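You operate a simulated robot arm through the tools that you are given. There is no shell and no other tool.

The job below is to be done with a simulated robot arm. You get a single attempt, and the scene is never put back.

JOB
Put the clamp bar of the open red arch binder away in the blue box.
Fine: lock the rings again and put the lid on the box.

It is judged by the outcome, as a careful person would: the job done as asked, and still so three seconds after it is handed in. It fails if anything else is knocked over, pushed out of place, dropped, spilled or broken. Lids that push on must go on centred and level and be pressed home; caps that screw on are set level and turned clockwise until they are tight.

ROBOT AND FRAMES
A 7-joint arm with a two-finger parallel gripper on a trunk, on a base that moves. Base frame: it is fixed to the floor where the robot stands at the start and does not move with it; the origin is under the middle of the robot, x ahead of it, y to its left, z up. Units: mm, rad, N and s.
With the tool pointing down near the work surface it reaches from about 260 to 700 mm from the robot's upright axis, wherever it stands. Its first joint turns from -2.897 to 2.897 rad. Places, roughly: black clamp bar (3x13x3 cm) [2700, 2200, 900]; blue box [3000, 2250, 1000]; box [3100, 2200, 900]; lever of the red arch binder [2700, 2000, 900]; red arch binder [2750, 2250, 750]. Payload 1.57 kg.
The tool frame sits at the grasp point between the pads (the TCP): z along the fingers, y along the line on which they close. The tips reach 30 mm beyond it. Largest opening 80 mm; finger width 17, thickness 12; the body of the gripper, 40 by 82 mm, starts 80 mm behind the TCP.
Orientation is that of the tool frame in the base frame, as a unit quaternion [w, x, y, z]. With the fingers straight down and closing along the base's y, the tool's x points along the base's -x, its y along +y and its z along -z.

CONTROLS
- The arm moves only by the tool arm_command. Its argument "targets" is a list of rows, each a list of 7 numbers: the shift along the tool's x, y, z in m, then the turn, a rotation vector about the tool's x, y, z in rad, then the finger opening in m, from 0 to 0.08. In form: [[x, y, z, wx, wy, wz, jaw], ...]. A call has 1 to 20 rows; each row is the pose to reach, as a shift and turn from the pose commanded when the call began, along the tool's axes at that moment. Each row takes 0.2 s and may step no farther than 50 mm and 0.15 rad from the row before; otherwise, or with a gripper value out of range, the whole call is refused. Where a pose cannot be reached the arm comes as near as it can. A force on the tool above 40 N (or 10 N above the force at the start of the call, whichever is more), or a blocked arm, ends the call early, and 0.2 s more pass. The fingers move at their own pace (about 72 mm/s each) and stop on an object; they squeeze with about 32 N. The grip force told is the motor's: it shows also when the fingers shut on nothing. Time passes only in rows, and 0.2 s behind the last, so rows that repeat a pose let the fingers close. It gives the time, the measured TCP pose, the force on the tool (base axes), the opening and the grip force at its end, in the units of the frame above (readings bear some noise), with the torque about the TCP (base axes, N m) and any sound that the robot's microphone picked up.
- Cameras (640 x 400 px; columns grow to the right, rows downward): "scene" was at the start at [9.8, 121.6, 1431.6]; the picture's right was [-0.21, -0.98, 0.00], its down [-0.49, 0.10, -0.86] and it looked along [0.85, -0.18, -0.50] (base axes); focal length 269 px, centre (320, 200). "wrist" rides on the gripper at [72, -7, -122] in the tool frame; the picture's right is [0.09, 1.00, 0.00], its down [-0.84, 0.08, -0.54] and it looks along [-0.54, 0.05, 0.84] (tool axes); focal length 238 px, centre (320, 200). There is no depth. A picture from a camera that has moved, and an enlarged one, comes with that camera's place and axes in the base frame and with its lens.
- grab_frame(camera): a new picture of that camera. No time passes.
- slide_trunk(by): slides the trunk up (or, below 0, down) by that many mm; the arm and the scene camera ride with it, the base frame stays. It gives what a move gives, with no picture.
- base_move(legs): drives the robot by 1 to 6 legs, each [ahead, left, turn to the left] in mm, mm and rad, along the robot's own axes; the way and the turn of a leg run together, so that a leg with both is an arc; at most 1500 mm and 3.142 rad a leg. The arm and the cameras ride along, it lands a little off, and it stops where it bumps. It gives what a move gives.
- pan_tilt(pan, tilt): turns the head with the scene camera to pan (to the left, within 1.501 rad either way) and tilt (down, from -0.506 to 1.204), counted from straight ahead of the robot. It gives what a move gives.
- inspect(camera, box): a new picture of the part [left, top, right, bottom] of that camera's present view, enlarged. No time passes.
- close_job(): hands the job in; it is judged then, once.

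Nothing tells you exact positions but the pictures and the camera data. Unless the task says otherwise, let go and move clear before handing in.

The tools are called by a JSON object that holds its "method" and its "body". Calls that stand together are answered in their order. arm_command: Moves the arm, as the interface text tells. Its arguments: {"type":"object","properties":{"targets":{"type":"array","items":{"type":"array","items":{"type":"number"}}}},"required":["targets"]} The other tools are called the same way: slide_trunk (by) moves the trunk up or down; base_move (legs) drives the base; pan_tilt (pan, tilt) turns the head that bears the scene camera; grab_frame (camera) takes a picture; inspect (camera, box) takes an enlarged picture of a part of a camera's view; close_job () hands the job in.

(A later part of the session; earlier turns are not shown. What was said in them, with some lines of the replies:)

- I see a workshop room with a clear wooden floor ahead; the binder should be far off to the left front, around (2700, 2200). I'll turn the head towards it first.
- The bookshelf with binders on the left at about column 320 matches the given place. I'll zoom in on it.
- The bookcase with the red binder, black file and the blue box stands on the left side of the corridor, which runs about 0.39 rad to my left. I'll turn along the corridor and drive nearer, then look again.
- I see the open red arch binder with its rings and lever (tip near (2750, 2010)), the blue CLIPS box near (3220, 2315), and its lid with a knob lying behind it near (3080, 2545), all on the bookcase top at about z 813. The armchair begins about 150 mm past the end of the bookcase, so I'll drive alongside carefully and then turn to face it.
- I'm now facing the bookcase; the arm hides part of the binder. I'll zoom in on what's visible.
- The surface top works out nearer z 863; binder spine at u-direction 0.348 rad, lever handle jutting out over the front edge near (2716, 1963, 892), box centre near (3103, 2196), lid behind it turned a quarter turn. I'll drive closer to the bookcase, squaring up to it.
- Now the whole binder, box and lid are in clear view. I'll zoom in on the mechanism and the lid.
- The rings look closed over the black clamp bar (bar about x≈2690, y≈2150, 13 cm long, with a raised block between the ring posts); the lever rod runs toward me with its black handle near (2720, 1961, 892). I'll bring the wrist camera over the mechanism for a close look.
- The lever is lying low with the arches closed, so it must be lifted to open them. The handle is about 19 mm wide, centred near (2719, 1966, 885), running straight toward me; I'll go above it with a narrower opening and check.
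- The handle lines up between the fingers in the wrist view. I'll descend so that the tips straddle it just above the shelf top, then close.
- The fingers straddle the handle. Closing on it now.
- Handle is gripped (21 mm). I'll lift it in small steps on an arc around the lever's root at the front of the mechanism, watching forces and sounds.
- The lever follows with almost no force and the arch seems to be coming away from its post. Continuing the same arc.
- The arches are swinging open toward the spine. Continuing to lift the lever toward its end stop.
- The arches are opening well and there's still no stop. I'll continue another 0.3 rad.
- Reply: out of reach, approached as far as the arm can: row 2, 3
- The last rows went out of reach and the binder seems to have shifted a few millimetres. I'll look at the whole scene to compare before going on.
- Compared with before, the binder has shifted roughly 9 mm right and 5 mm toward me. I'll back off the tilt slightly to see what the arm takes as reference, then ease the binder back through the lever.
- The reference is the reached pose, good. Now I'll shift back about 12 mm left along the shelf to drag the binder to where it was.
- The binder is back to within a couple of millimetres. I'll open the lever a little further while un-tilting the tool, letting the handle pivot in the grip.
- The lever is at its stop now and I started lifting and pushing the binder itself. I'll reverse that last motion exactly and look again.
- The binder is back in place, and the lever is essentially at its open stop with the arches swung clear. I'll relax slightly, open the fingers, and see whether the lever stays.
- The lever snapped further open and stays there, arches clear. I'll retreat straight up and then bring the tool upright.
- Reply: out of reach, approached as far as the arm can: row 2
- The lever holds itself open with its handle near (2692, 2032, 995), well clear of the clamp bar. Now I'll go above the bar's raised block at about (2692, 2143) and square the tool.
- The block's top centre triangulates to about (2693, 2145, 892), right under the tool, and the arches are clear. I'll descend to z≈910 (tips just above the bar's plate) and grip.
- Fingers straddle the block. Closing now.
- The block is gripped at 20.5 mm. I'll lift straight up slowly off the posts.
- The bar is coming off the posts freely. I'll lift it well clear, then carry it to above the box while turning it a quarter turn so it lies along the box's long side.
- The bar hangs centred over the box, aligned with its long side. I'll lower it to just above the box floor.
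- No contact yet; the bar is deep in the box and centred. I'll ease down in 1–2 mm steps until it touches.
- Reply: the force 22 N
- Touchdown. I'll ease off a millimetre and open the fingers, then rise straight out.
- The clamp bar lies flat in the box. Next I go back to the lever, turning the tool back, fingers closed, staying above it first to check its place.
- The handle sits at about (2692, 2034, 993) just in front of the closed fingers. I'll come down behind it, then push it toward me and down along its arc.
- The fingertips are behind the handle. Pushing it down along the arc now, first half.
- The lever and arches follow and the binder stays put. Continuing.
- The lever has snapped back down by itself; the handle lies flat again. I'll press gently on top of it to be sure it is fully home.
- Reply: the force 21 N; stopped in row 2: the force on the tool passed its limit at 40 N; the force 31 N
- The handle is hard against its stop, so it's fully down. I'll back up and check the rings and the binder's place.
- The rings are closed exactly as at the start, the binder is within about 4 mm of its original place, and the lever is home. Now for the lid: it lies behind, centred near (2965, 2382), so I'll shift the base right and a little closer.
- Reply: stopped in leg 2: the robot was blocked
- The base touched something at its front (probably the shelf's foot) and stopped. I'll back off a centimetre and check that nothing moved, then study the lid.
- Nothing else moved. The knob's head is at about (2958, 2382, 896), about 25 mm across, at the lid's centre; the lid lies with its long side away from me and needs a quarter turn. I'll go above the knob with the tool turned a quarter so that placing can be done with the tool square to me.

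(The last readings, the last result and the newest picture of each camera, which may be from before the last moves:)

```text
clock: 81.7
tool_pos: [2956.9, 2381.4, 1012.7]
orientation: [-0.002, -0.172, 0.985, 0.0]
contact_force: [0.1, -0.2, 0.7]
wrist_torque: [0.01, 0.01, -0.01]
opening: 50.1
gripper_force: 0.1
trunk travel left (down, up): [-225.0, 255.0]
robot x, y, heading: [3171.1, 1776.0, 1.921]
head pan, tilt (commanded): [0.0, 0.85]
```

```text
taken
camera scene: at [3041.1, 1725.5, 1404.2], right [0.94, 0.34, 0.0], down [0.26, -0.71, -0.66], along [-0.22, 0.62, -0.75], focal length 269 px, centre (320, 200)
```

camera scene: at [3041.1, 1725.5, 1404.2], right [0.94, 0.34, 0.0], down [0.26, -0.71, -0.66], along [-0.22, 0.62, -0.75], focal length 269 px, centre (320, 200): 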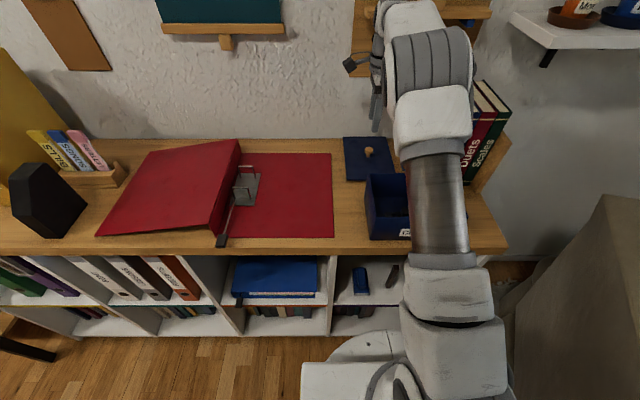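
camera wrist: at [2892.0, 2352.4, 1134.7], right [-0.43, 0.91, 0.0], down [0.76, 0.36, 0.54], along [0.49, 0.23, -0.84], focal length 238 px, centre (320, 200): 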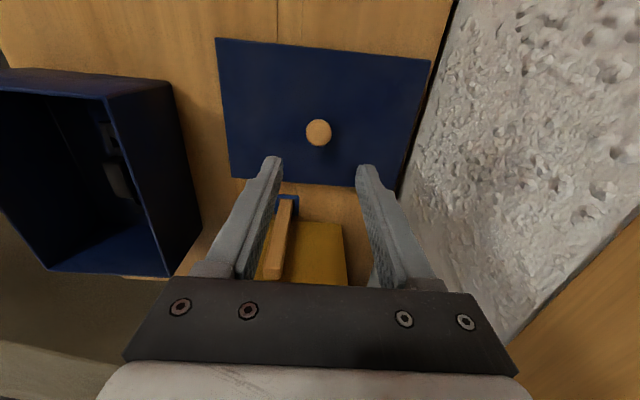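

The knob is exactly under the tool. Descending to grip height.

{"method": "arm_command", "body": {"targets": [[0, 0, 0.04, 0, 0, 0, 0.05], [0, 0, 0.08, 0, 0, 0, 0.05], [0, 0, 0.096, 0, 0, 0, 0.05], [0, 0, 0.1035, 0, 0, 0, 0.05]]}}

{"method": "grab_frame", "body": {"camera": "wrist"}}

{"method": "inspect", "body": {"camera": "scene", "box": [320, 100, 440, 200]}}

```text
clock: 82.7
tool_pos: [2957.3, 2379.8, 909.2]
orientation: [-0.003, -0.174, 0.985, 0.0]
contact_force: [0.6, -0.2, 0.1]
wrist_torque: [-0.01, 0.0, 0.0]
opening: 50.0
gripper_force: 0.1
trunk travel left (down, up): [-225.0, 255.0]
robot x, y, heading: [3171.3, 1772.3, 1.918]
head pan, tilt (commanded): [0.0, 0.85]
```

```text
taken
camera wrist: at [2893.2, 2349.9, 1030.8], right [-0.43, 0.9, 0.0], down [0.76, 0.36, 0.54], along [0.49, 0.23, -0.84], focal length 238 px, centre (320, 200)
```

wrist: 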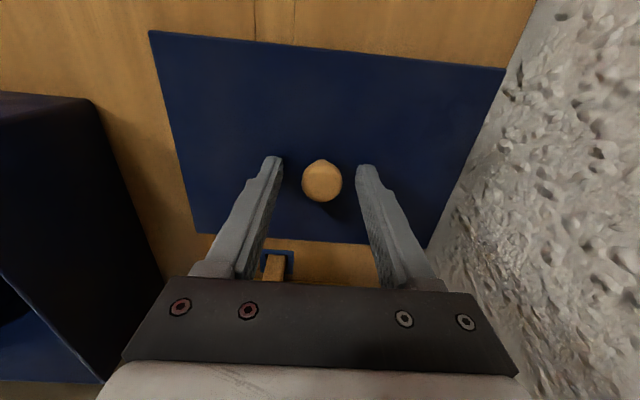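

```text
4.00 times, centred on (380, 150) of scene
camera zoom: at [3041.2, 1725.5, 1404.2], right [0.94, 0.34, 0.0], down [0.26, -0.71, -0.66], along [-0.22, 0.62, -0.75], focal length 1075 px, centre (80, 400)
```

zoom: 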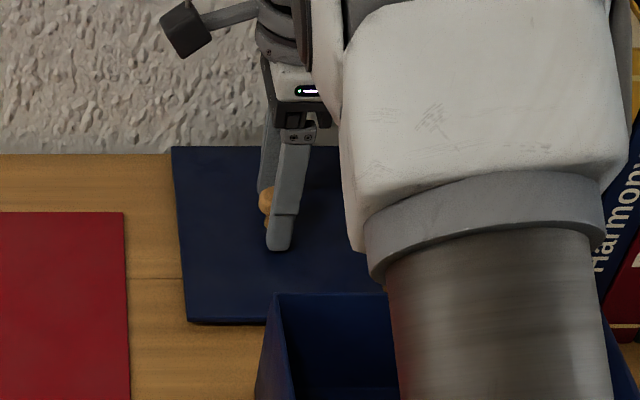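

The knob is centred between the fingers. Closing on it.

{"method": "arm_command", "body": {"targets": [[0, 0, 0, 0, 0, 0, 0.0], [0, 0, 0, 0, 0, 0, 0.0], [0, 0, 0, 0, 0, 0, 0.0]]}}

{"method": "grab_frame", "body": {"camera": "wrist"}}

```text
clock: 83.5
tool_pos: [2958.1, 2379.9, 908.9]
orientation: [-0.001, -0.173, 0.985, -0.001]
contact_force: [-0.3, 0.3, -0.1]
wrist_torque: [0.0, 0.05, 0.01]
opening: 24.0
gripper_force: 31.8
trunk travel left (down, up): [-225.0, 255.0]
robot x, y, heading: [3172.4, 1771.9, 1.916]
head pan, tilt (commanded): [0.0, 0.85]
```

```text
taken
camera wrist: at [2893.2, 2350.0, 1030.8], right [-0.43, 0.9, 0.0], down [0.76, 0.36, 0.54], along [0.49, 0.23, -0.84], focal length 238 px, centre (320, 200)
```

wrist: 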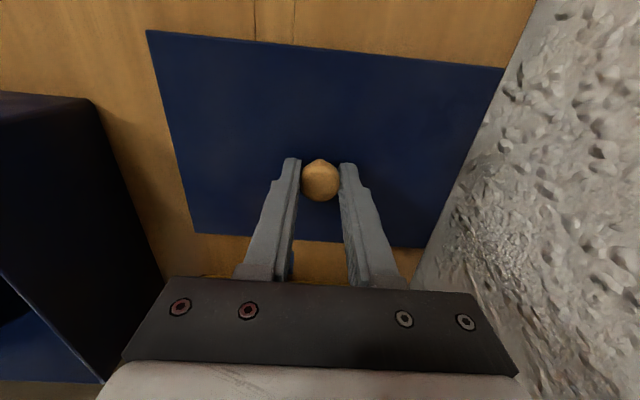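

Knob gripped, and the lid sits centred and square in the hand. Lifting it straight up.

{"method": "arm_command", "body": {"targets": [[0, 0, -0.01, 0, 0, 0, 0.0], [0, 0, -0.03, 0, 0, 0, 0.0], [0, 0, -0.065, 0, 0, 0, 0.0], [0, 0, -0.1, 0, 0, 0, 0.0], [0, 0, -0.136, 0, 0, 0, 0.0]]}}

{"method": "grab_frame", "body": {"camera": "wrist"}}

{"method": "grab_frame", "body": {"camera": "scene"}}

```text
clock: 84.7
tool_pos: [2957.1, 2380.0, 1046.0]
orientation: [-0.001, -0.174, 0.985, -0.001]
contact_force: [-0.3, 0.0, -1.3]
wrist_torque: [-0.02, 0.02, 0.01]
opening: 24.1
gripper_force: 31.8
trunk travel left (down, up): [-225.0, 255.0]
robot x, y, heading: [3171.4, 1778.7, 1.914]
head pan, tilt (commanded): [0.0, 0.85]
```

```text
taken
camera wrist: at [2892.6, 2350.1, 1168.9], right [-0.43, 0.9, 0.0], down [0.76, 0.36, 0.54], along [0.49, 0.23, -0.84], focal length 238 px, centre (320, 200)
```

wrist: 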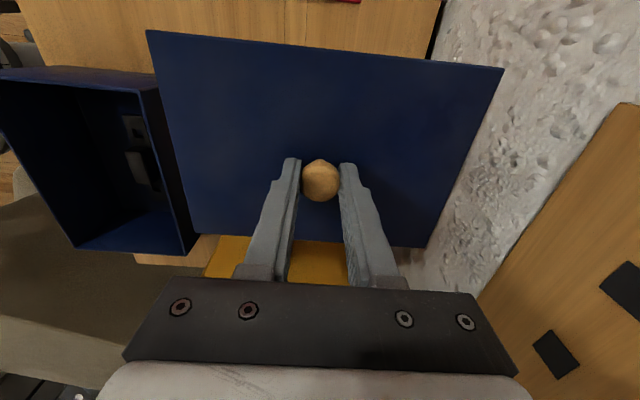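

```text
taken
camera scene: at [3041.1, 1725.6, 1404.2], right [0.94, 0.34, 0.0], down [0.26, -0.71, -0.66], along [-0.22, 0.62, -0.75], focal length 269 px, centre (320, 200)
```

scene: 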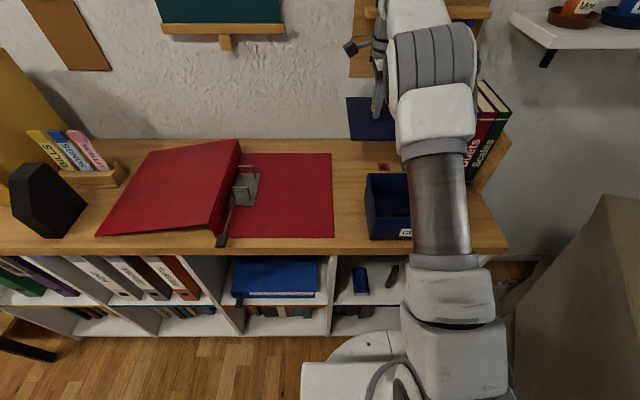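

The lid hangs level. There's a small red thing on the shelf where the lid lay; I'll look at it shortly. Moving the lid toward me over the gap beside the box, then turning it a quarter turn there.

{"method": "arm_command", "body": {"targets": [[0, -0.03, 0, 0, 0, 0, 0.0], [0, -0.07, 0, 0, 0, 0, 0.0], [0, -0.11, 0, 0, 0, 0, 0.0], [0, -0.15, 0, 0, 0, 0, 0.0], [0, -0.19, 0, 0, 0, 0, 0.0], [0, -0.226, 0, 0, 0, 0, 0.0], [0, -0.226, 0, 0, 0, -0.14, 0.0], [0, -0.226, 0, 0, 0, -0.28, 0.0], [0, -0.226, 0, 0, 0, -0.42, 0.0], [0, -0.226, 0, 0, 0, -0.56, 0.0], [0, -0.226, 0, 0, 0, -0.7, 0.0], [0, -0.226, 0, 0, 0, -0.84, 0.0], [0, -0.226, 0, 0, 0, -0.98, 0.0], [0, -0.226, 0, 0, 0, -1.12, 0.0], [0, -0.226, 0, 0, 0, -1.26, 0.0], [0, -0.226, 0, 0, 0, -1.4, 0.0], [0, -0.226, 0, 0, 0, -1.53, 0.0], [0, -0.226, 0, 0, 0, -1.569, 0.0]]}}

{"method": "grab_frame", "body": {"camera": "wrist"}}

{"method": "grab_frame", "body": {"camera": "scene"}}

{"method": "inspect", "body": {"camera": "scene", "box": [360, 140, 440, 190]}}

```text
clock: 88.5
tool_pos: [3034.8, 2168.9, 1043.6]
orientation: [0.002, 0.819, -0.574, 0.0]
contact_force: [0.0, 0.3, -0.3]
wrist_torque: [-0.05, 0.01, 0.01]
opening: 24.3
gripper_force: 31.7
trunk travel left (down, up): [-225.0, 255.0]
robot x, y, heading: [3171.8, 1775.0, 1.911]
head pan, tilt (commanded): [0.0, 0.85]
```

```text
taken
camera wrist: at [3066.0, 2103.6, 1167.4], right [-0.9, -0.43, 0.0], down [-0.36, 0.76, 0.54], along [-0.23, 0.49, -0.84], focal length 238 px, centre (320, 200)
```

wrist: 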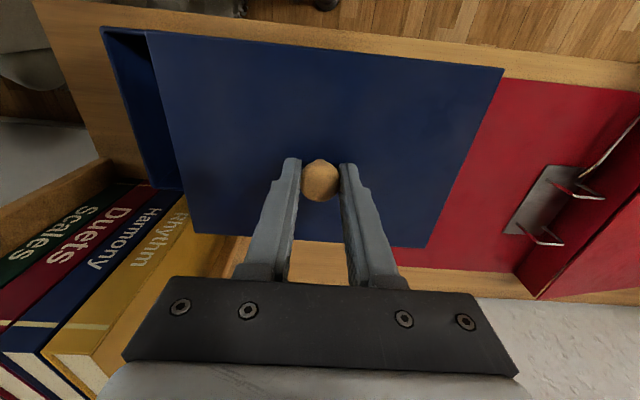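

```text
taken
camera scene: at [3041.1, 1725.5, 1404.2], right [0.94, 0.34, 0.0], down [0.26, -0.71, -0.66], along [-0.22, 0.62, -0.75], focal length 269 px, centre (320, 200)
```

scene: 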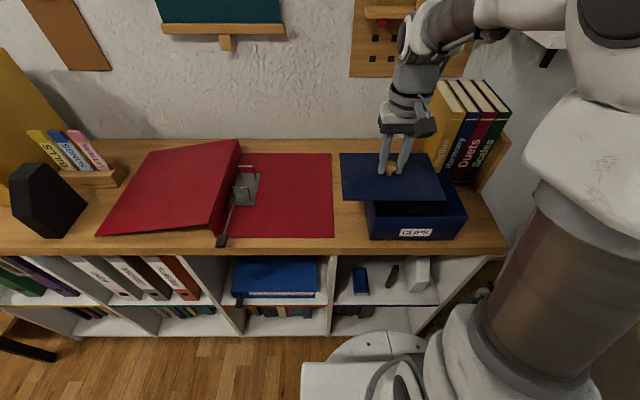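

```text
8.00 times, centred on (400, 165) of scene
camera zoom: at [3041.1, 1725.5, 1404.2], right [0.94, 0.34, 0.0], down [0.26, -0.71, -0.66], along [-0.22, 0.62, -0.75], focal length 2149 px, centre (-320, 480)
```

zoom: 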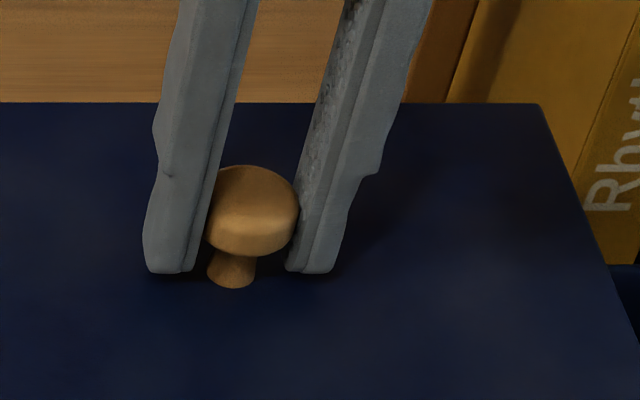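

The lid is now turned to match the box. I'll move it over the box centre (about (3104, 2192)) and lower it to just above the rim for an alignment check.

{"method": "arm_command", "body": {"targets": [[0.0003, -0.018, 0, 0, 0, 0, 0.0], [0.0007, -0.037, 0, 0, 0, 0, 0.0], [0.001, -0.055, 0, 0, 0, 0, 0.0], [0.0014, -0.0732, 0, 0, 0, 0, 0.0], [0.0014, -0.0732, 0.02, 0, 0, 0, 0.0], [0.0014, -0.0732, 0.034, 0, 0, 0, 0.0], [0.0014, -0.0732, 0.034, 0, 0, 0, 0.0]]}}

{"method": "grab_frame", "body": {"camera": "wrist"}}

{"method": "inspect", "body": {"camera": "scene", "box": [330, 120, 490, 260]}}

```text
clock: 90.1
tool_pos: [3104.9, 2193.4, 1010.7]
orientation: [0.002, 0.819, -0.574, -0.002]
contact_force: [0.4, 0.8, -0.2]
wrist_torque: [0.01, 0.01, 0.03]
opening: 24.5
gripper_force: 32.2
trunk travel left (down, up): [-225.0, 255.0]
robot x, y, heading: [3168.1, 1771.1, 1.916]
head pan, tilt (commanded): [0.0, 0.85]
```

```text
taken
camera wrist: at [3135.5, 2128.4, 1133.2], right [-0.91, -0.42, 0.0], down [-0.36, 0.76, 0.54], along [-0.23, 0.49, -0.84], focal length 238 px, centre (320, 200)
```

wrist: 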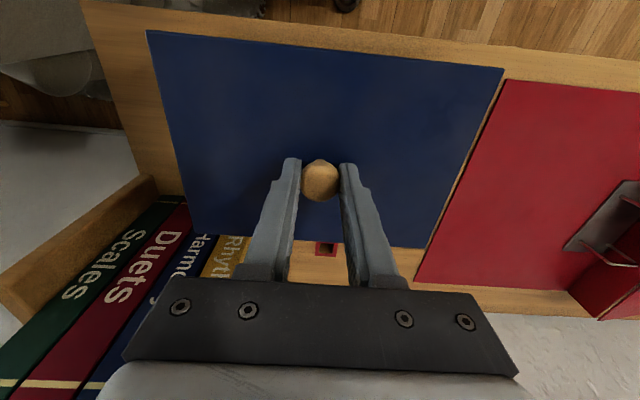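

```text
2.86 times, centred on (410, 190) of scene
camera zoom: at [3041.1, 1725.5, 1404.2], right [0.94, 0.34, 0.0], down [0.26, -0.71, -0.66], along [-0.22, 0.62, -0.75], focal length 768 px, centre (63, 229)
```

zoom: 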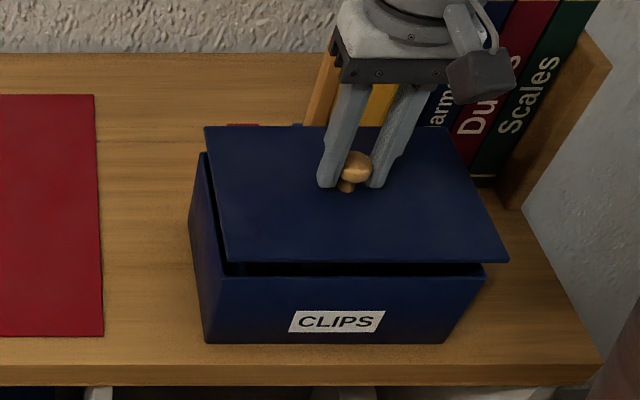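

The lid is over the box and looks level. I'll zoom in on the edges to judge centring before lowering.

{"method": "inspect", "body": {"camera": "scene", "box": [370, 150, 430, 250]}}

{"method": "inspect", "body": {"camera": "scene", "box": [440, 180, 520, 250]}}

{"method": "inspect", "body": {"camera": "wrist", "box": [130, 10, 520, 260]}}

```text
4.00 times, centred on (400, 200) of scene
camera zoom: at [3041.1, 1725.5, 1404.2], right [0.94, 0.34, 0.0], down [0.26, -0.71, -0.66], along [-0.22, 0.62, -0.75], focal length 1075 px, centre (0, 200)
```

zoom: 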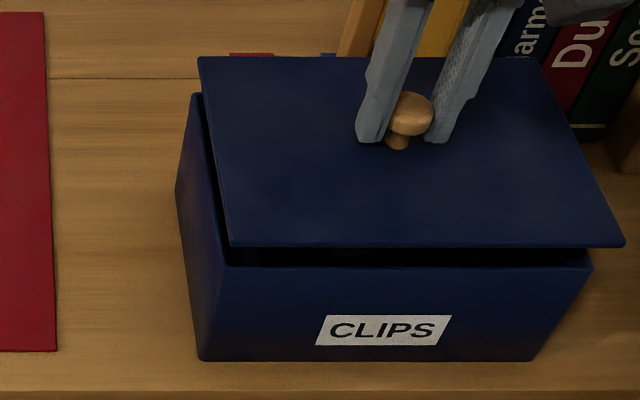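

```text
5.71 times, centred on (480, 215) of scene
camera zoom: at [3041.1, 1725.5, 1404.2], right [0.94, 0.34, 0.0], down [0.26, -0.71, -0.66], along [-0.22, 0.62, -0.75], focal length 1535 px, centre (-594, 114)
```

zoom: 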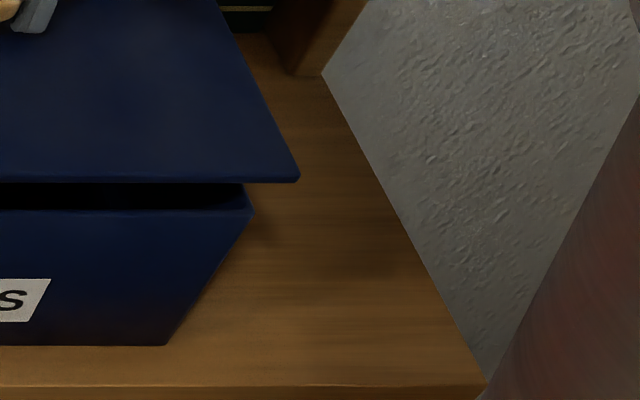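

```text
1.60 times, centred on (325, 135) of wrist
camera zoom: at [3135.5, 2128.4, 1133.2], right [-0.91, -0.42, 0.0], down [-0.36, 0.76, 0.54], along [-0.23, 0.49, -0.84], focal length 381 px, centre (312, 304)
```

zoom: 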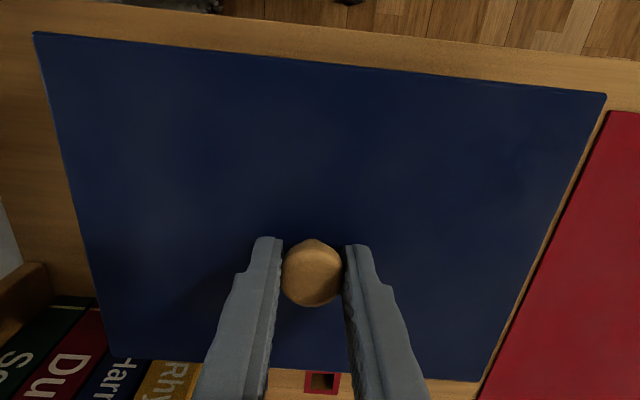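

The lid is level and squarely aligned with the box; my estimates put it within about 1–2 mm of centre. I'll apply a tiny correction and lower gradually, watching for contact.

{"method": "arm_command", "body": {"targets": [[0.0005, 0.0008, 0.005, 0, 0, 0, 0.0], [0.0005, 0.0008, 0.01, 0, 0, 0, 0.0]]}}

{"method": "inspect", "body": {"camera": "scene", "box": [360, 170, 420, 240]}}

{"method": "inspect", "body": {"camera": "scene", "box": [430, 190, 490, 240]}}

{"method": "inspect", "body": {"camera": "scene", "box": [360, 130, 420, 190]}}

```text
clock: 90.7
tool_pos: [3102.6, 2192.0, 1002.1]
orientation: [0.001, 0.819, -0.574, 0.0]
contact_force: [0.2, -0.9, -0.4]
wrist_torque: [0.03, 0.03, 0.04]
opening: 24.4
gripper_force: 31.7
trunk travel left (down, up): [-225.0, 255.0]
robot x, y, heading: [3172.5, 1773.4, 1.918]
head pan, tilt (commanded): [0.0, 0.85]
```

```text
5.71 times, centred on (390, 205) of scene
camera zoom: at [3041.2, 1725.5, 1404.2], right [0.94, 0.34, 0.0], down [0.26, -0.71, -0.66], along [-0.22, 0.62, -0.75], focal length 1535 px, centre (-80, 171)
```

zoom: 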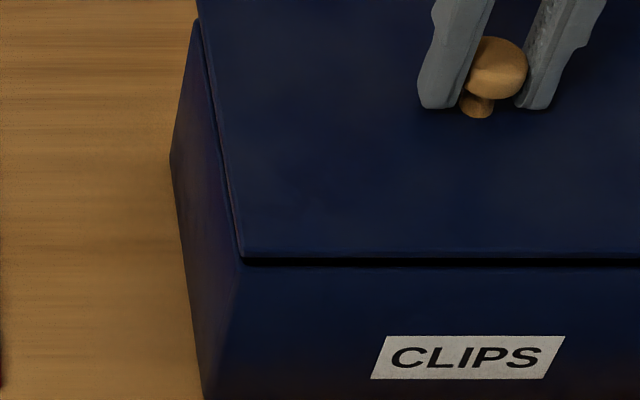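

```text
8.00 times, centred on (460, 215) of scene
camera zoom: at [3041.2, 1725.5, 1404.2], right [0.94, 0.34, 0.0], down [0.26, -0.71, -0.66], along [-0.22, 0.62, -0.75], focal length 2149 px, centre (-800, 80)
```

zoom: 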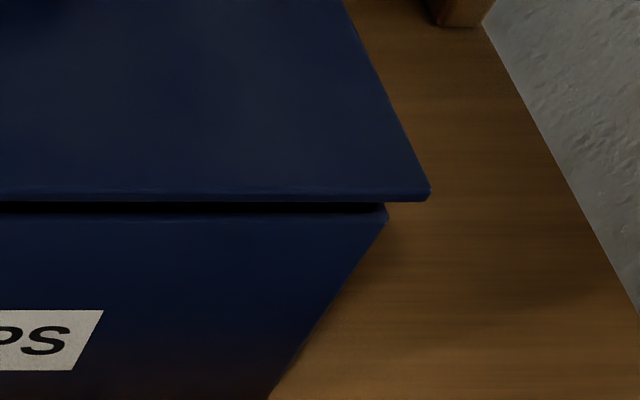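

```text
6.67 times, centred on (390, 160) of scene
camera zoom: at [3041.2, 1725.5, 1404.2], right [0.94, 0.34, 0.0], down [0.26, -0.71, -0.66], along [-0.22, 0.62, -0.75], focal length 1791 px, centre (-147, 467)
```

zoom: 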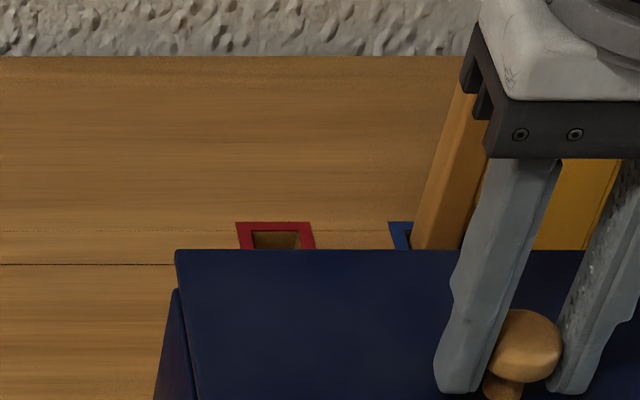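

No contact yet; left/right overhang is equal. Lowering further in small steps.

{"method": "arm_command", "body": {"targets": [[0, 0, 0.001, 0, 0, 0, 0.0], [0, 0, 0.002, 0, 0, 0, 0.0]]}}

{"method": "arm_command", "body": {"targets": [[0, 0, 0.001, 0, 0, 0, 0.0], [0, 0, 0.002, 0, 0, 0, 0.0]]}}

{"method": "inspect", "body": {"camera": "scene", "box": [360, 170, 420, 240]}}

{"method": "inspect", "body": {"camera": "scene", "box": [430, 190, 490, 240]}}

```text
clock: 91.3
tool_pos: [3103.9, 2191.5, 999.2]
orientation: [0.001, 0.818, -0.575, -0.001]
contact_force: [-0.1, 0.2, 0.3]
wrist_torque: [0.03, 0.02, 0.0]
opening: 24.3
gripper_force: 32.3
trunk travel left (down, up): [-225.0, 255.0]
robot x, y, heading: [3173.7, 1775.3, 1.916]
head pan, tilt (commanded): [0.0, 0.85]
```

```text
clock: 91.9
tool_pos: [3103.9, 2191.5, 998.1]
orientation: [0.002, 0.819, -0.574, -0.001]
contact_force: [-0.1, 0.4, 0.0]
wrist_torque: [-0.03, -0.02, -0.03]
opening: 24.1
gripper_force: 32.1
trunk travel left (down, up): [-225.0, 255.0]
robot x, y, heading: [3167.4, 1774.0, 1.918]
head pan, tilt (commanded): [0.0, 0.85]
```

```text
5.71 times, centred on (390, 205) of scene
camera zoom: at [3041.2, 1725.5, 1404.2], right [0.94, 0.34, 0.0], down [0.26, -0.71, -0.66], along [-0.22, 0.62, -0.75], focal length 1535 px, centre (-80, 171)
```

zoom: 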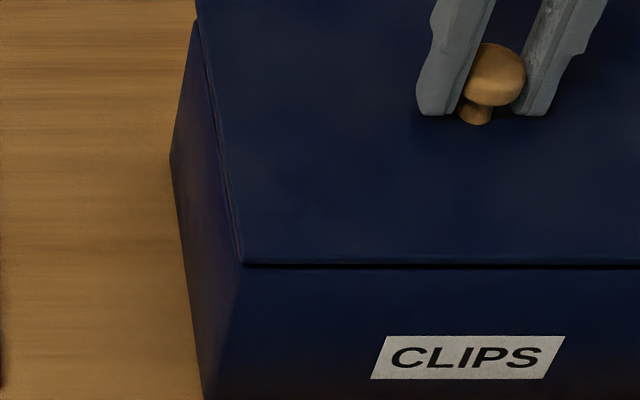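

```text
8.00 times, centred on (460, 215) of scene
camera zoom: at [3041.2, 1725.5, 1404.2], right [0.94, 0.34, 0.0], down [0.26, -0.71, -0.66], along [-0.22, 0.62, -0.75], focal length 2149 px, centre (-800, 80)
```

zoom: 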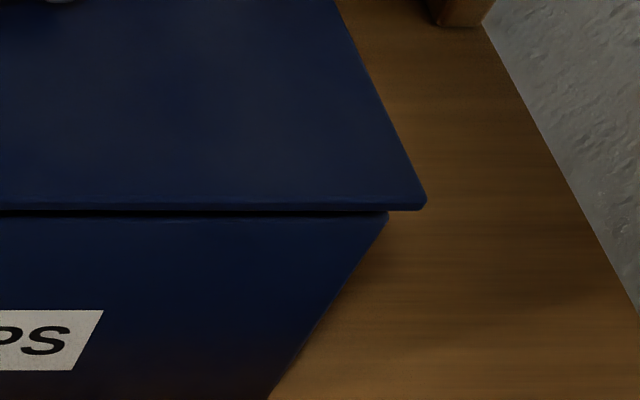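

{"method": "arm_command", "body": {"targets": [[0, 0, 0.001, 0, 0, 0, 0.0], [0, 0, 0.002, 0, 0, 0, 0.0]]}}

{"method": "arm_command", "body": {"targets": [[0, 0, 0.001, 0, 0, 0, 0.0], [0, 0, 0.002, 0, 0, 0, 0.0]]}}

{"method": "inspect", "body": {"camera": "scene", "box": [430, 190, 490, 240]}}

```text
clock: 92.5
tool_pos: [3103.4, 2191.7, 995.1]
orientation: [0.001, 0.819, -0.574, 0.0]
contact_force: [0.1, 0.5, -1.2]
wrist_torque: [-0.03, -0.03, -0.02]
opening: 24.3
gripper_force: 32.3
trunk travel left (down, up): [-225.0, 255.0]
robot x, y, heading: [3169.0, 1772.6, 1.921]
head pan, tilt (commanded): [0.0, 0.85]
```

```text
clock: 93.1
tool_pos: [3103.4, 2189.8, 993.2]
orientation: [0.001, 0.819, -0.574, -0.002]
contact_force: [0.2, -0.3, -1.2]
wrist_torque: [0.01, 0.01, -0.02]
opening: 24.1
gripper_force: 32.4
trunk travel left (down, up): [-225.0, 255.0]
robot x, y, heading: [3171.6, 1776.0, 1.919]
head pan, tilt (commanded): [0.0, 0.85]
```

```text
8.00 times, centred on (460, 215) of scene
camera zoom: at [3041.2, 1725.5, 1404.2], right [0.94, 0.34, 0.0], down [0.26, -0.71, -0.66], along [-0.22, 0.62, -0.75], focal length 2149 px, centre (-800, 80)
```

zoom: 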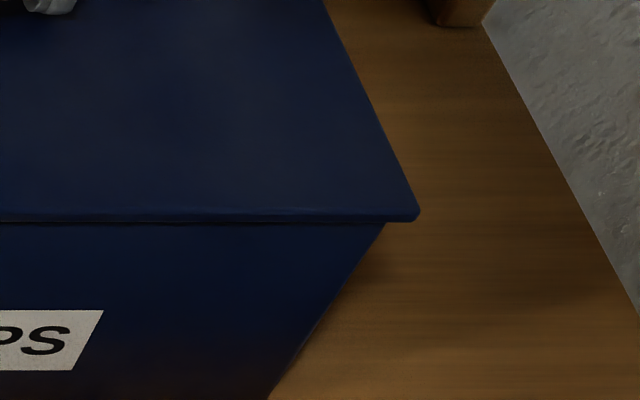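

{"method": "arm_command", "body": {"targets": [[0, 0, 0.001, 0, 0, 0, 0.0], [0, 0, 0.002, 0, 0, 0, 0.0]]}}

{"method": "arm_command", "body": {"targets": [[0, 0, 0.001, 0, 0, 0, 0.0], [0, 0, 0.002, 0, 0, 0, 0.0]]}}

{"method": "inspect", "body": {"camera": "scene", "box": [430, 190, 490, 240]}}

{"method": "inspect", "body": {"camera": "scene", "box": [360, 130, 440, 240]}}

```text
clock: 93.7
tool_pos: [3103.2, 2190.3, 991.7]
orientation: [0.001, 0.818, -0.575, -0.001]
contact_force: [0.5, 0.2, 0.2]
wrist_torque: [-0.01, -0.01, 0.0]
opening: 24.1
gripper_force: 32.1
trunk travel left (down, up): [-225.0, 255.0]
robot x, y, heading: [3171.4, 1774.0, 1.917]
head pan, tilt (commanded): [0.0, 0.85]
```

```text
clock: 94.3
tool_pos: [3103.0, 2192.2, 991.6]
orientation: [-0.001, 0.819, -0.574, -0.001]
contact_force: [-3.6, 0.3, 13.3]
wrist_torque: [-0.76, -0.18, 0.0]
opening: 24.5
gripper_force: 32.0
trunk travel left (down, up): [-225.0, 255.0]
robot x, y, heading: [3171.2, 1772.8, 1.916]
head pan, tilt (commanded): [0.0, 0.85]
heard: snap
```

```text
8.00 times, centred on (460, 215) of scene
camera zoom: at [3040.9, 1725.0, 1404.4], right [0.94, 0.34, 0.0], down [0.26, -0.71, -0.66], along [-0.22, 0.62, -0.75], focal length 2149 px, centre (-800, 80)
```

zoom: 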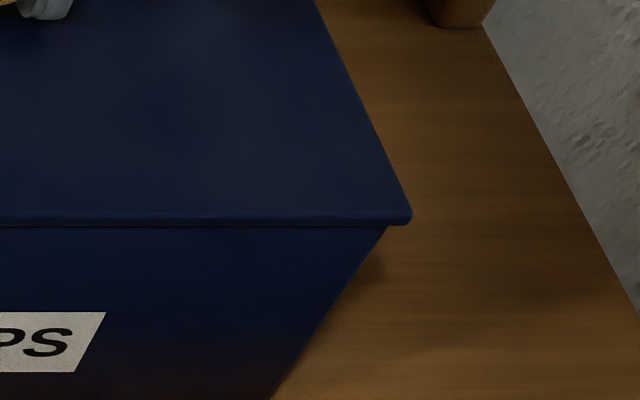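

```text
3.64 times, centred on (400, 185) of scene
camera zoom: at [3040.9, 1725.0, 1404.4], right [0.94, 0.34, 0.0], down [0.26, -0.71, -0.66], along [-0.22, 0.62, -0.75], focal length 977 px, centre (29, 254)
```

zoom: 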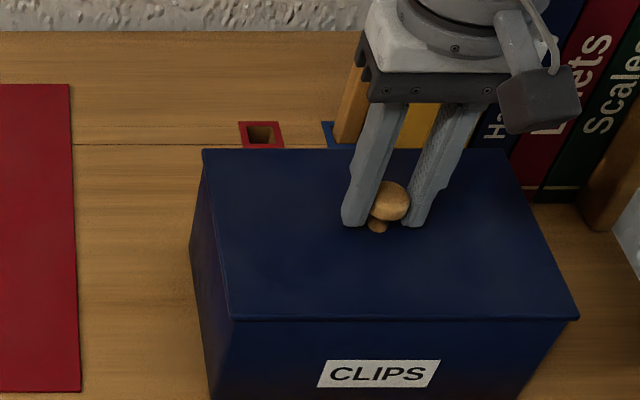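

The lid snapped on ("snap" was heard). I'll press a little more at the centre to make sure it is fully home.

{"method": "arm_command", "body": {"targets": [[0, 0, 0.001, 0, 0, 0, 0.0], [0, 0, 0.002, 0, 0, 0, 0.0]]}}

{"method": "inspect", "body": {"camera": "scene", "box": [430, 190, 490, 240]}}

{"method": "inspect", "body": {"camera": "scene", "box": [360, 170, 420, 240]}}

```text
clock: 94.9
tool_pos: [3102.7, 2191.2, 990.5]
orientation: [-0.001, 0.819, -0.574, -0.003]
contact_force: [-5.7, 2.2, 35.4]
wrist_torque: [-0.02, 0.1, -0.01]
opening: 24.3
gripper_force: 31.9
trunk travel left (down, up): [-225.0, 255.0]
robot x, y, heading: [3173.7, 1773.8, 1.918]
head pan, tilt (commanded): [0.0, 0.85]
```

```text
8.00 times, centred on (460, 215) of scene
camera zoom: at [3041.0, 1723.8, 1404.5], right [0.94, 0.34, 0.0], down [0.26, -0.71, -0.66], along [-0.22, 0.62, -0.75], focal length 2149 px, centre (-800, 80)
```

zoom: 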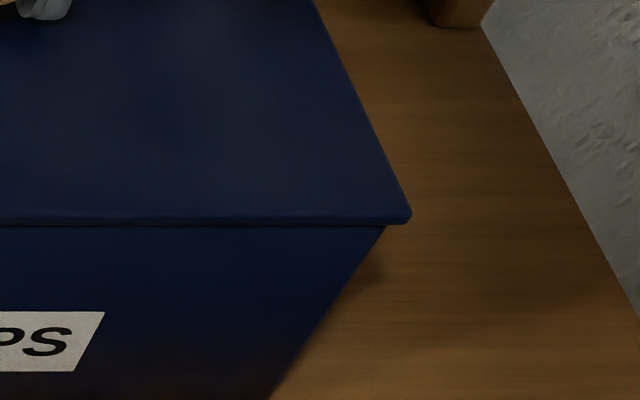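

```text
5.71 times, centred on (390, 205) of scene
camera zoom: at [3041.0, 1723.8, 1404.5], right [0.94, 0.34, 0.0], down [0.26, -0.71, -0.66], along [-0.22, 0.62, -0.75], focal length 1535 px, centre (-80, 171)
```

zoom: 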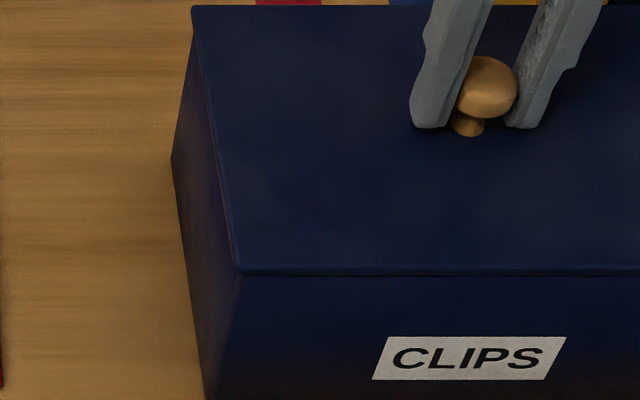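

The lid is solid at 35 N and doesn't go further – it's home and level. I'll relieve the press, open the fingers and rise clear.

{"method": "arm_command", "body": {"targets": [[0, 0, -0.0015, 0, 0, 0, 0.0], [0, 0, -0.002, 0, 0, 0, 0.015], [0, 0, -0.002, 0, 0, 0, 0.05], [0, 0, -0.002, 0, 0, 0, 0.05], [0, 0, -0.002, 0, 0, 0, 0.05]]}}

{"method": "inspect", "body": {"camera": "scene", "box": [360, 130, 500, 250]}}

```text
clock: 96.1
tool_pos: [3103.3, 2190.1, 988.2]
orientation: [0.002, 0.819, -0.574, -0.001]
contact_force: [-0.4, 0.2, -0.4]
wrist_torque: [-0.03, 0.01, 0.0]
opening: 50.0
gripper_force: 0.2
trunk travel left (down, up): [-225.0, 255.0]
robot x, y, heading: [3174.6, 1771.8, 1.919]
head pan, tilt (commanded): [0.0, 0.85]
```

```text
3.33 times, centred on (430, 190) of scene
camera zoom: at [3041.2, 1725.5, 1404.1], right [0.94, 0.34, 0.0], down [0.26, -0.71, -0.66], along [-0.22, 0.62, -0.75], focal length 896 px, centre (-47, 233)
```

zoom: 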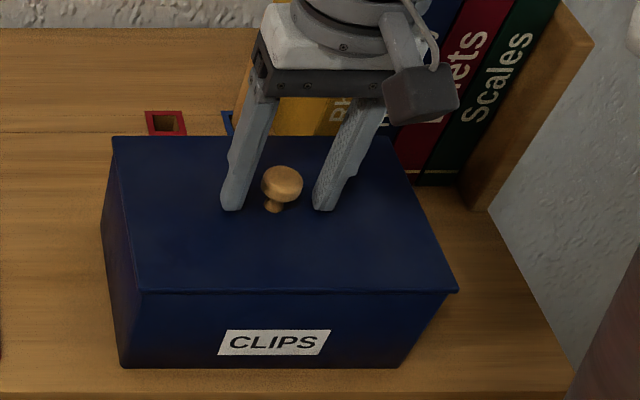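

Released, lid stays put. Rising clear and moving aside for a final look.

{"method": "arm_command", "body": {"targets": [[0, 0, -0.02, 0, 0, 0, 0.05], [0, 0, -0.06, 0, 0, 0, 0.05], [0, 0, -0.105, 0, 0, 0, 0.05], [0, 0, -0.15, 0, 0, 0, 0.05], [0.04, 0, -0.17, 0, 0, 0, 0.05], [0.08, 0, -0.17, 0, 0, 0, 0.05], [0.12, 0, -0.17, 0, 0, 0, 0.05]]}}

{"method": "grab_frame", "body": {"camera": "wrist"}}

{"method": "grab_frame", "body": {"camera": "scene"}}

{"method": "inspect", "body": {"camera": "scene", "box": [180, 120, 500, 260]}}

```text
clock: 97.7
tool_pos: [3146.1, 2080.2, 1160.0]
orientation: [0.002, 0.818, -0.575, 0.0]
contact_force: [-0.8, -0.1, 0.5]
wrist_torque: [-0.01, -0.01, 0.02]
opening: 50.0
gripper_force: 0.0
trunk travel left (down, up): [-225.0, 255.0]
robot x, y, heading: [3171.6, 1774.4, 1.922]
head pan, tilt (commanded): [0.0, 0.85]
```

```text
taken
camera wrist: at [3176.6, 2014.9, 1281.6], right [-0.91, -0.42, 0.0], down [-0.36, 0.76, 0.54], along [-0.23, 0.49, -0.84], focal length 238 px, centre (320, 200)
```

wrist: 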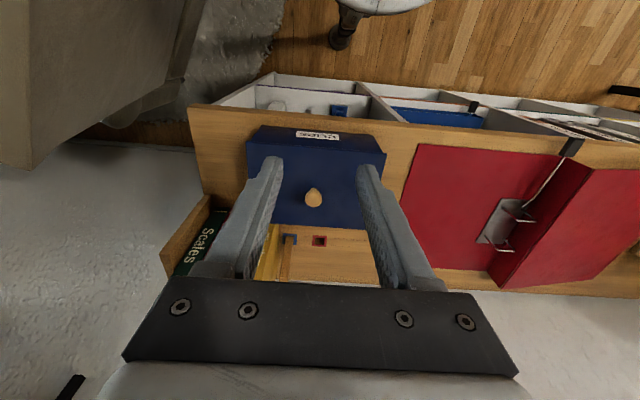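

```text
taken
camera scene: at [3041.1, 1725.6, 1404.2], right [0.94, 0.34, 0.0], down [0.26, -0.71, -0.66], along [-0.22, 0.62, -0.75], focal length 269 px, centre (320, 200)
```

scene: 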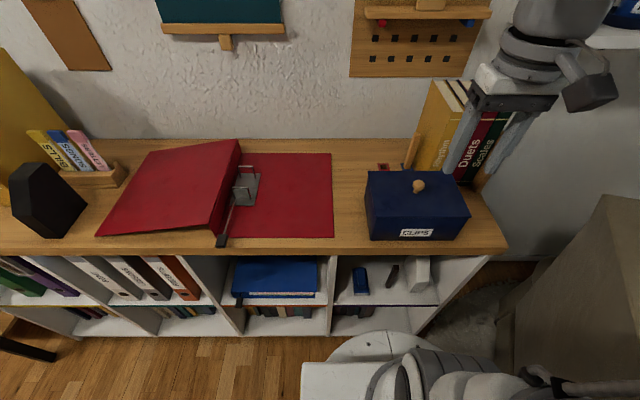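

```text
2.00 times, centred on (340, 190) of scene
camera zoom: at [3041.1, 1725.6, 1404.2], right [0.94, 0.34, 0.0], down [0.26, -0.71, -0.66], along [-0.22, 0.62, -0.75], focal length 537 px, centre (280, 220)
```

zoom: 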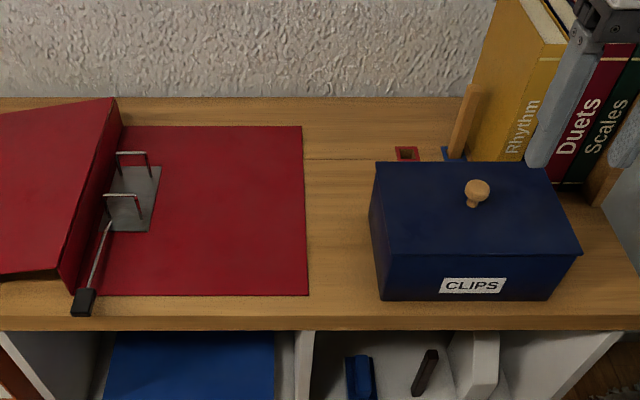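

Everything looks in place: lid on, rings closed, lever down. One last close look at the lid's seating and the rings.

{"method": "inspect", "body": {"camera": "scene", "box": [355, 160, 480, 250]}}

{"method": "inspect", "body": {"camera": "scene", "box": [205, 150, 285, 250]}}

{"method": "inspect", "body": {"camera": "wrist", "box": [230, 110, 400, 240]}}

```text
4.44 times, centred on (418, 205) of scene
camera zoom: at [3041.1, 1725.6, 1404.2], right [0.94, 0.34, 0.0], down [0.26, -0.71, -0.66], along [-0.22, 0.62, -0.75], focal length 1194 px, centre (-113, 178)
```

zoom: 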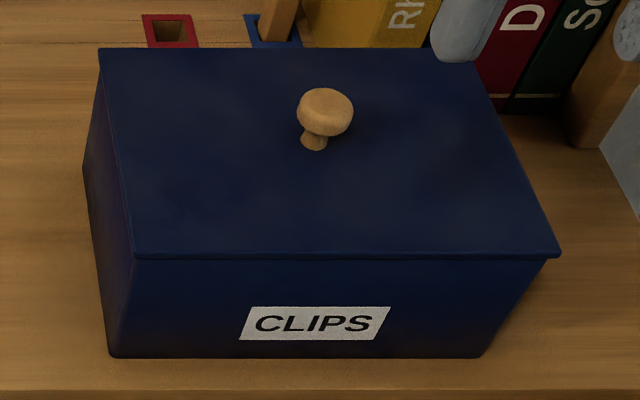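

```text
4.00 times, centred on (245, 200) of scene
camera zoom: at [3041.1, 1725.6, 1404.2], right [0.94, 0.34, 0.0], down [0.26, -0.71, -0.66], along [-0.22, 0.62, -0.75], focal length 1075 px, centre (620, 200)
```

zoom: 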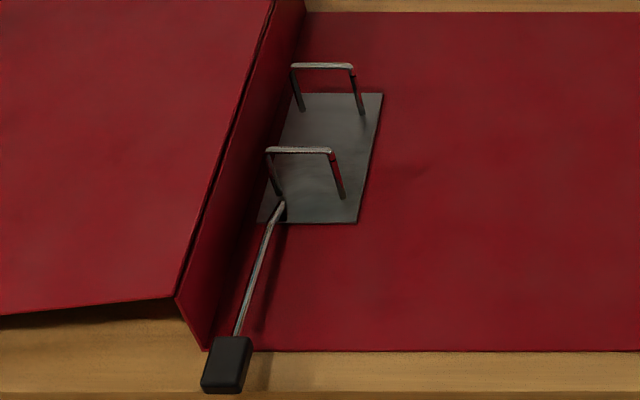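

```text
3.08 times, centred on (315, 175) of wrist
camera zoom: at [3176.6, 2014.9, 1281.6], right [-0.91, -0.42, 0.0], down [-0.36, 0.76, 0.54], along [-0.23, 0.49, -0.84], focal length 733 px, centre (335, 277)
```

zoom: 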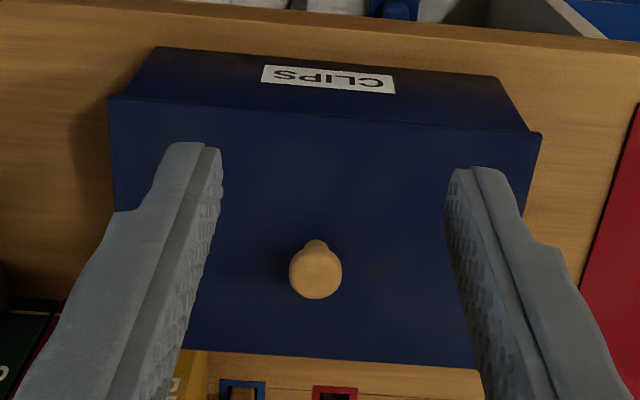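

The lid sits centred, level and snapped home, and the clamp bar is inside the box. The rings are closed with the lever down, and nothing else has been disturbed. The arm is clear, so I'm handing in.

{"method": "close_job", "body": {}}

```text
The job is handed in.
```

The clamp bar is in the blue box with the lid on, and the binder's rings are locked again. I've handed the job in but don't have the verdict yet.

- **Clamp bar:** it lies flat on the floor of the box, along its long side.
- **Rings:** both arches are closed over their posts as at the start, and the lever is pressed down against its stop.
- **Lid:** it snapped on and did not move further when I pressed with about 35 N. In the last pictures it looks centred and level.
- **Binder:** it shifted by about 3–5 mm toward the robot, with a slight turn. The front of the binder also lifted briefly when I pushed the lever past its stop. I put it back down and moved it most of the way back.
- **Base:** it bumped something at its front, probably the foot of the bookcase, while I was moving closer for the lid. I backed off, and nothing visible had moved.
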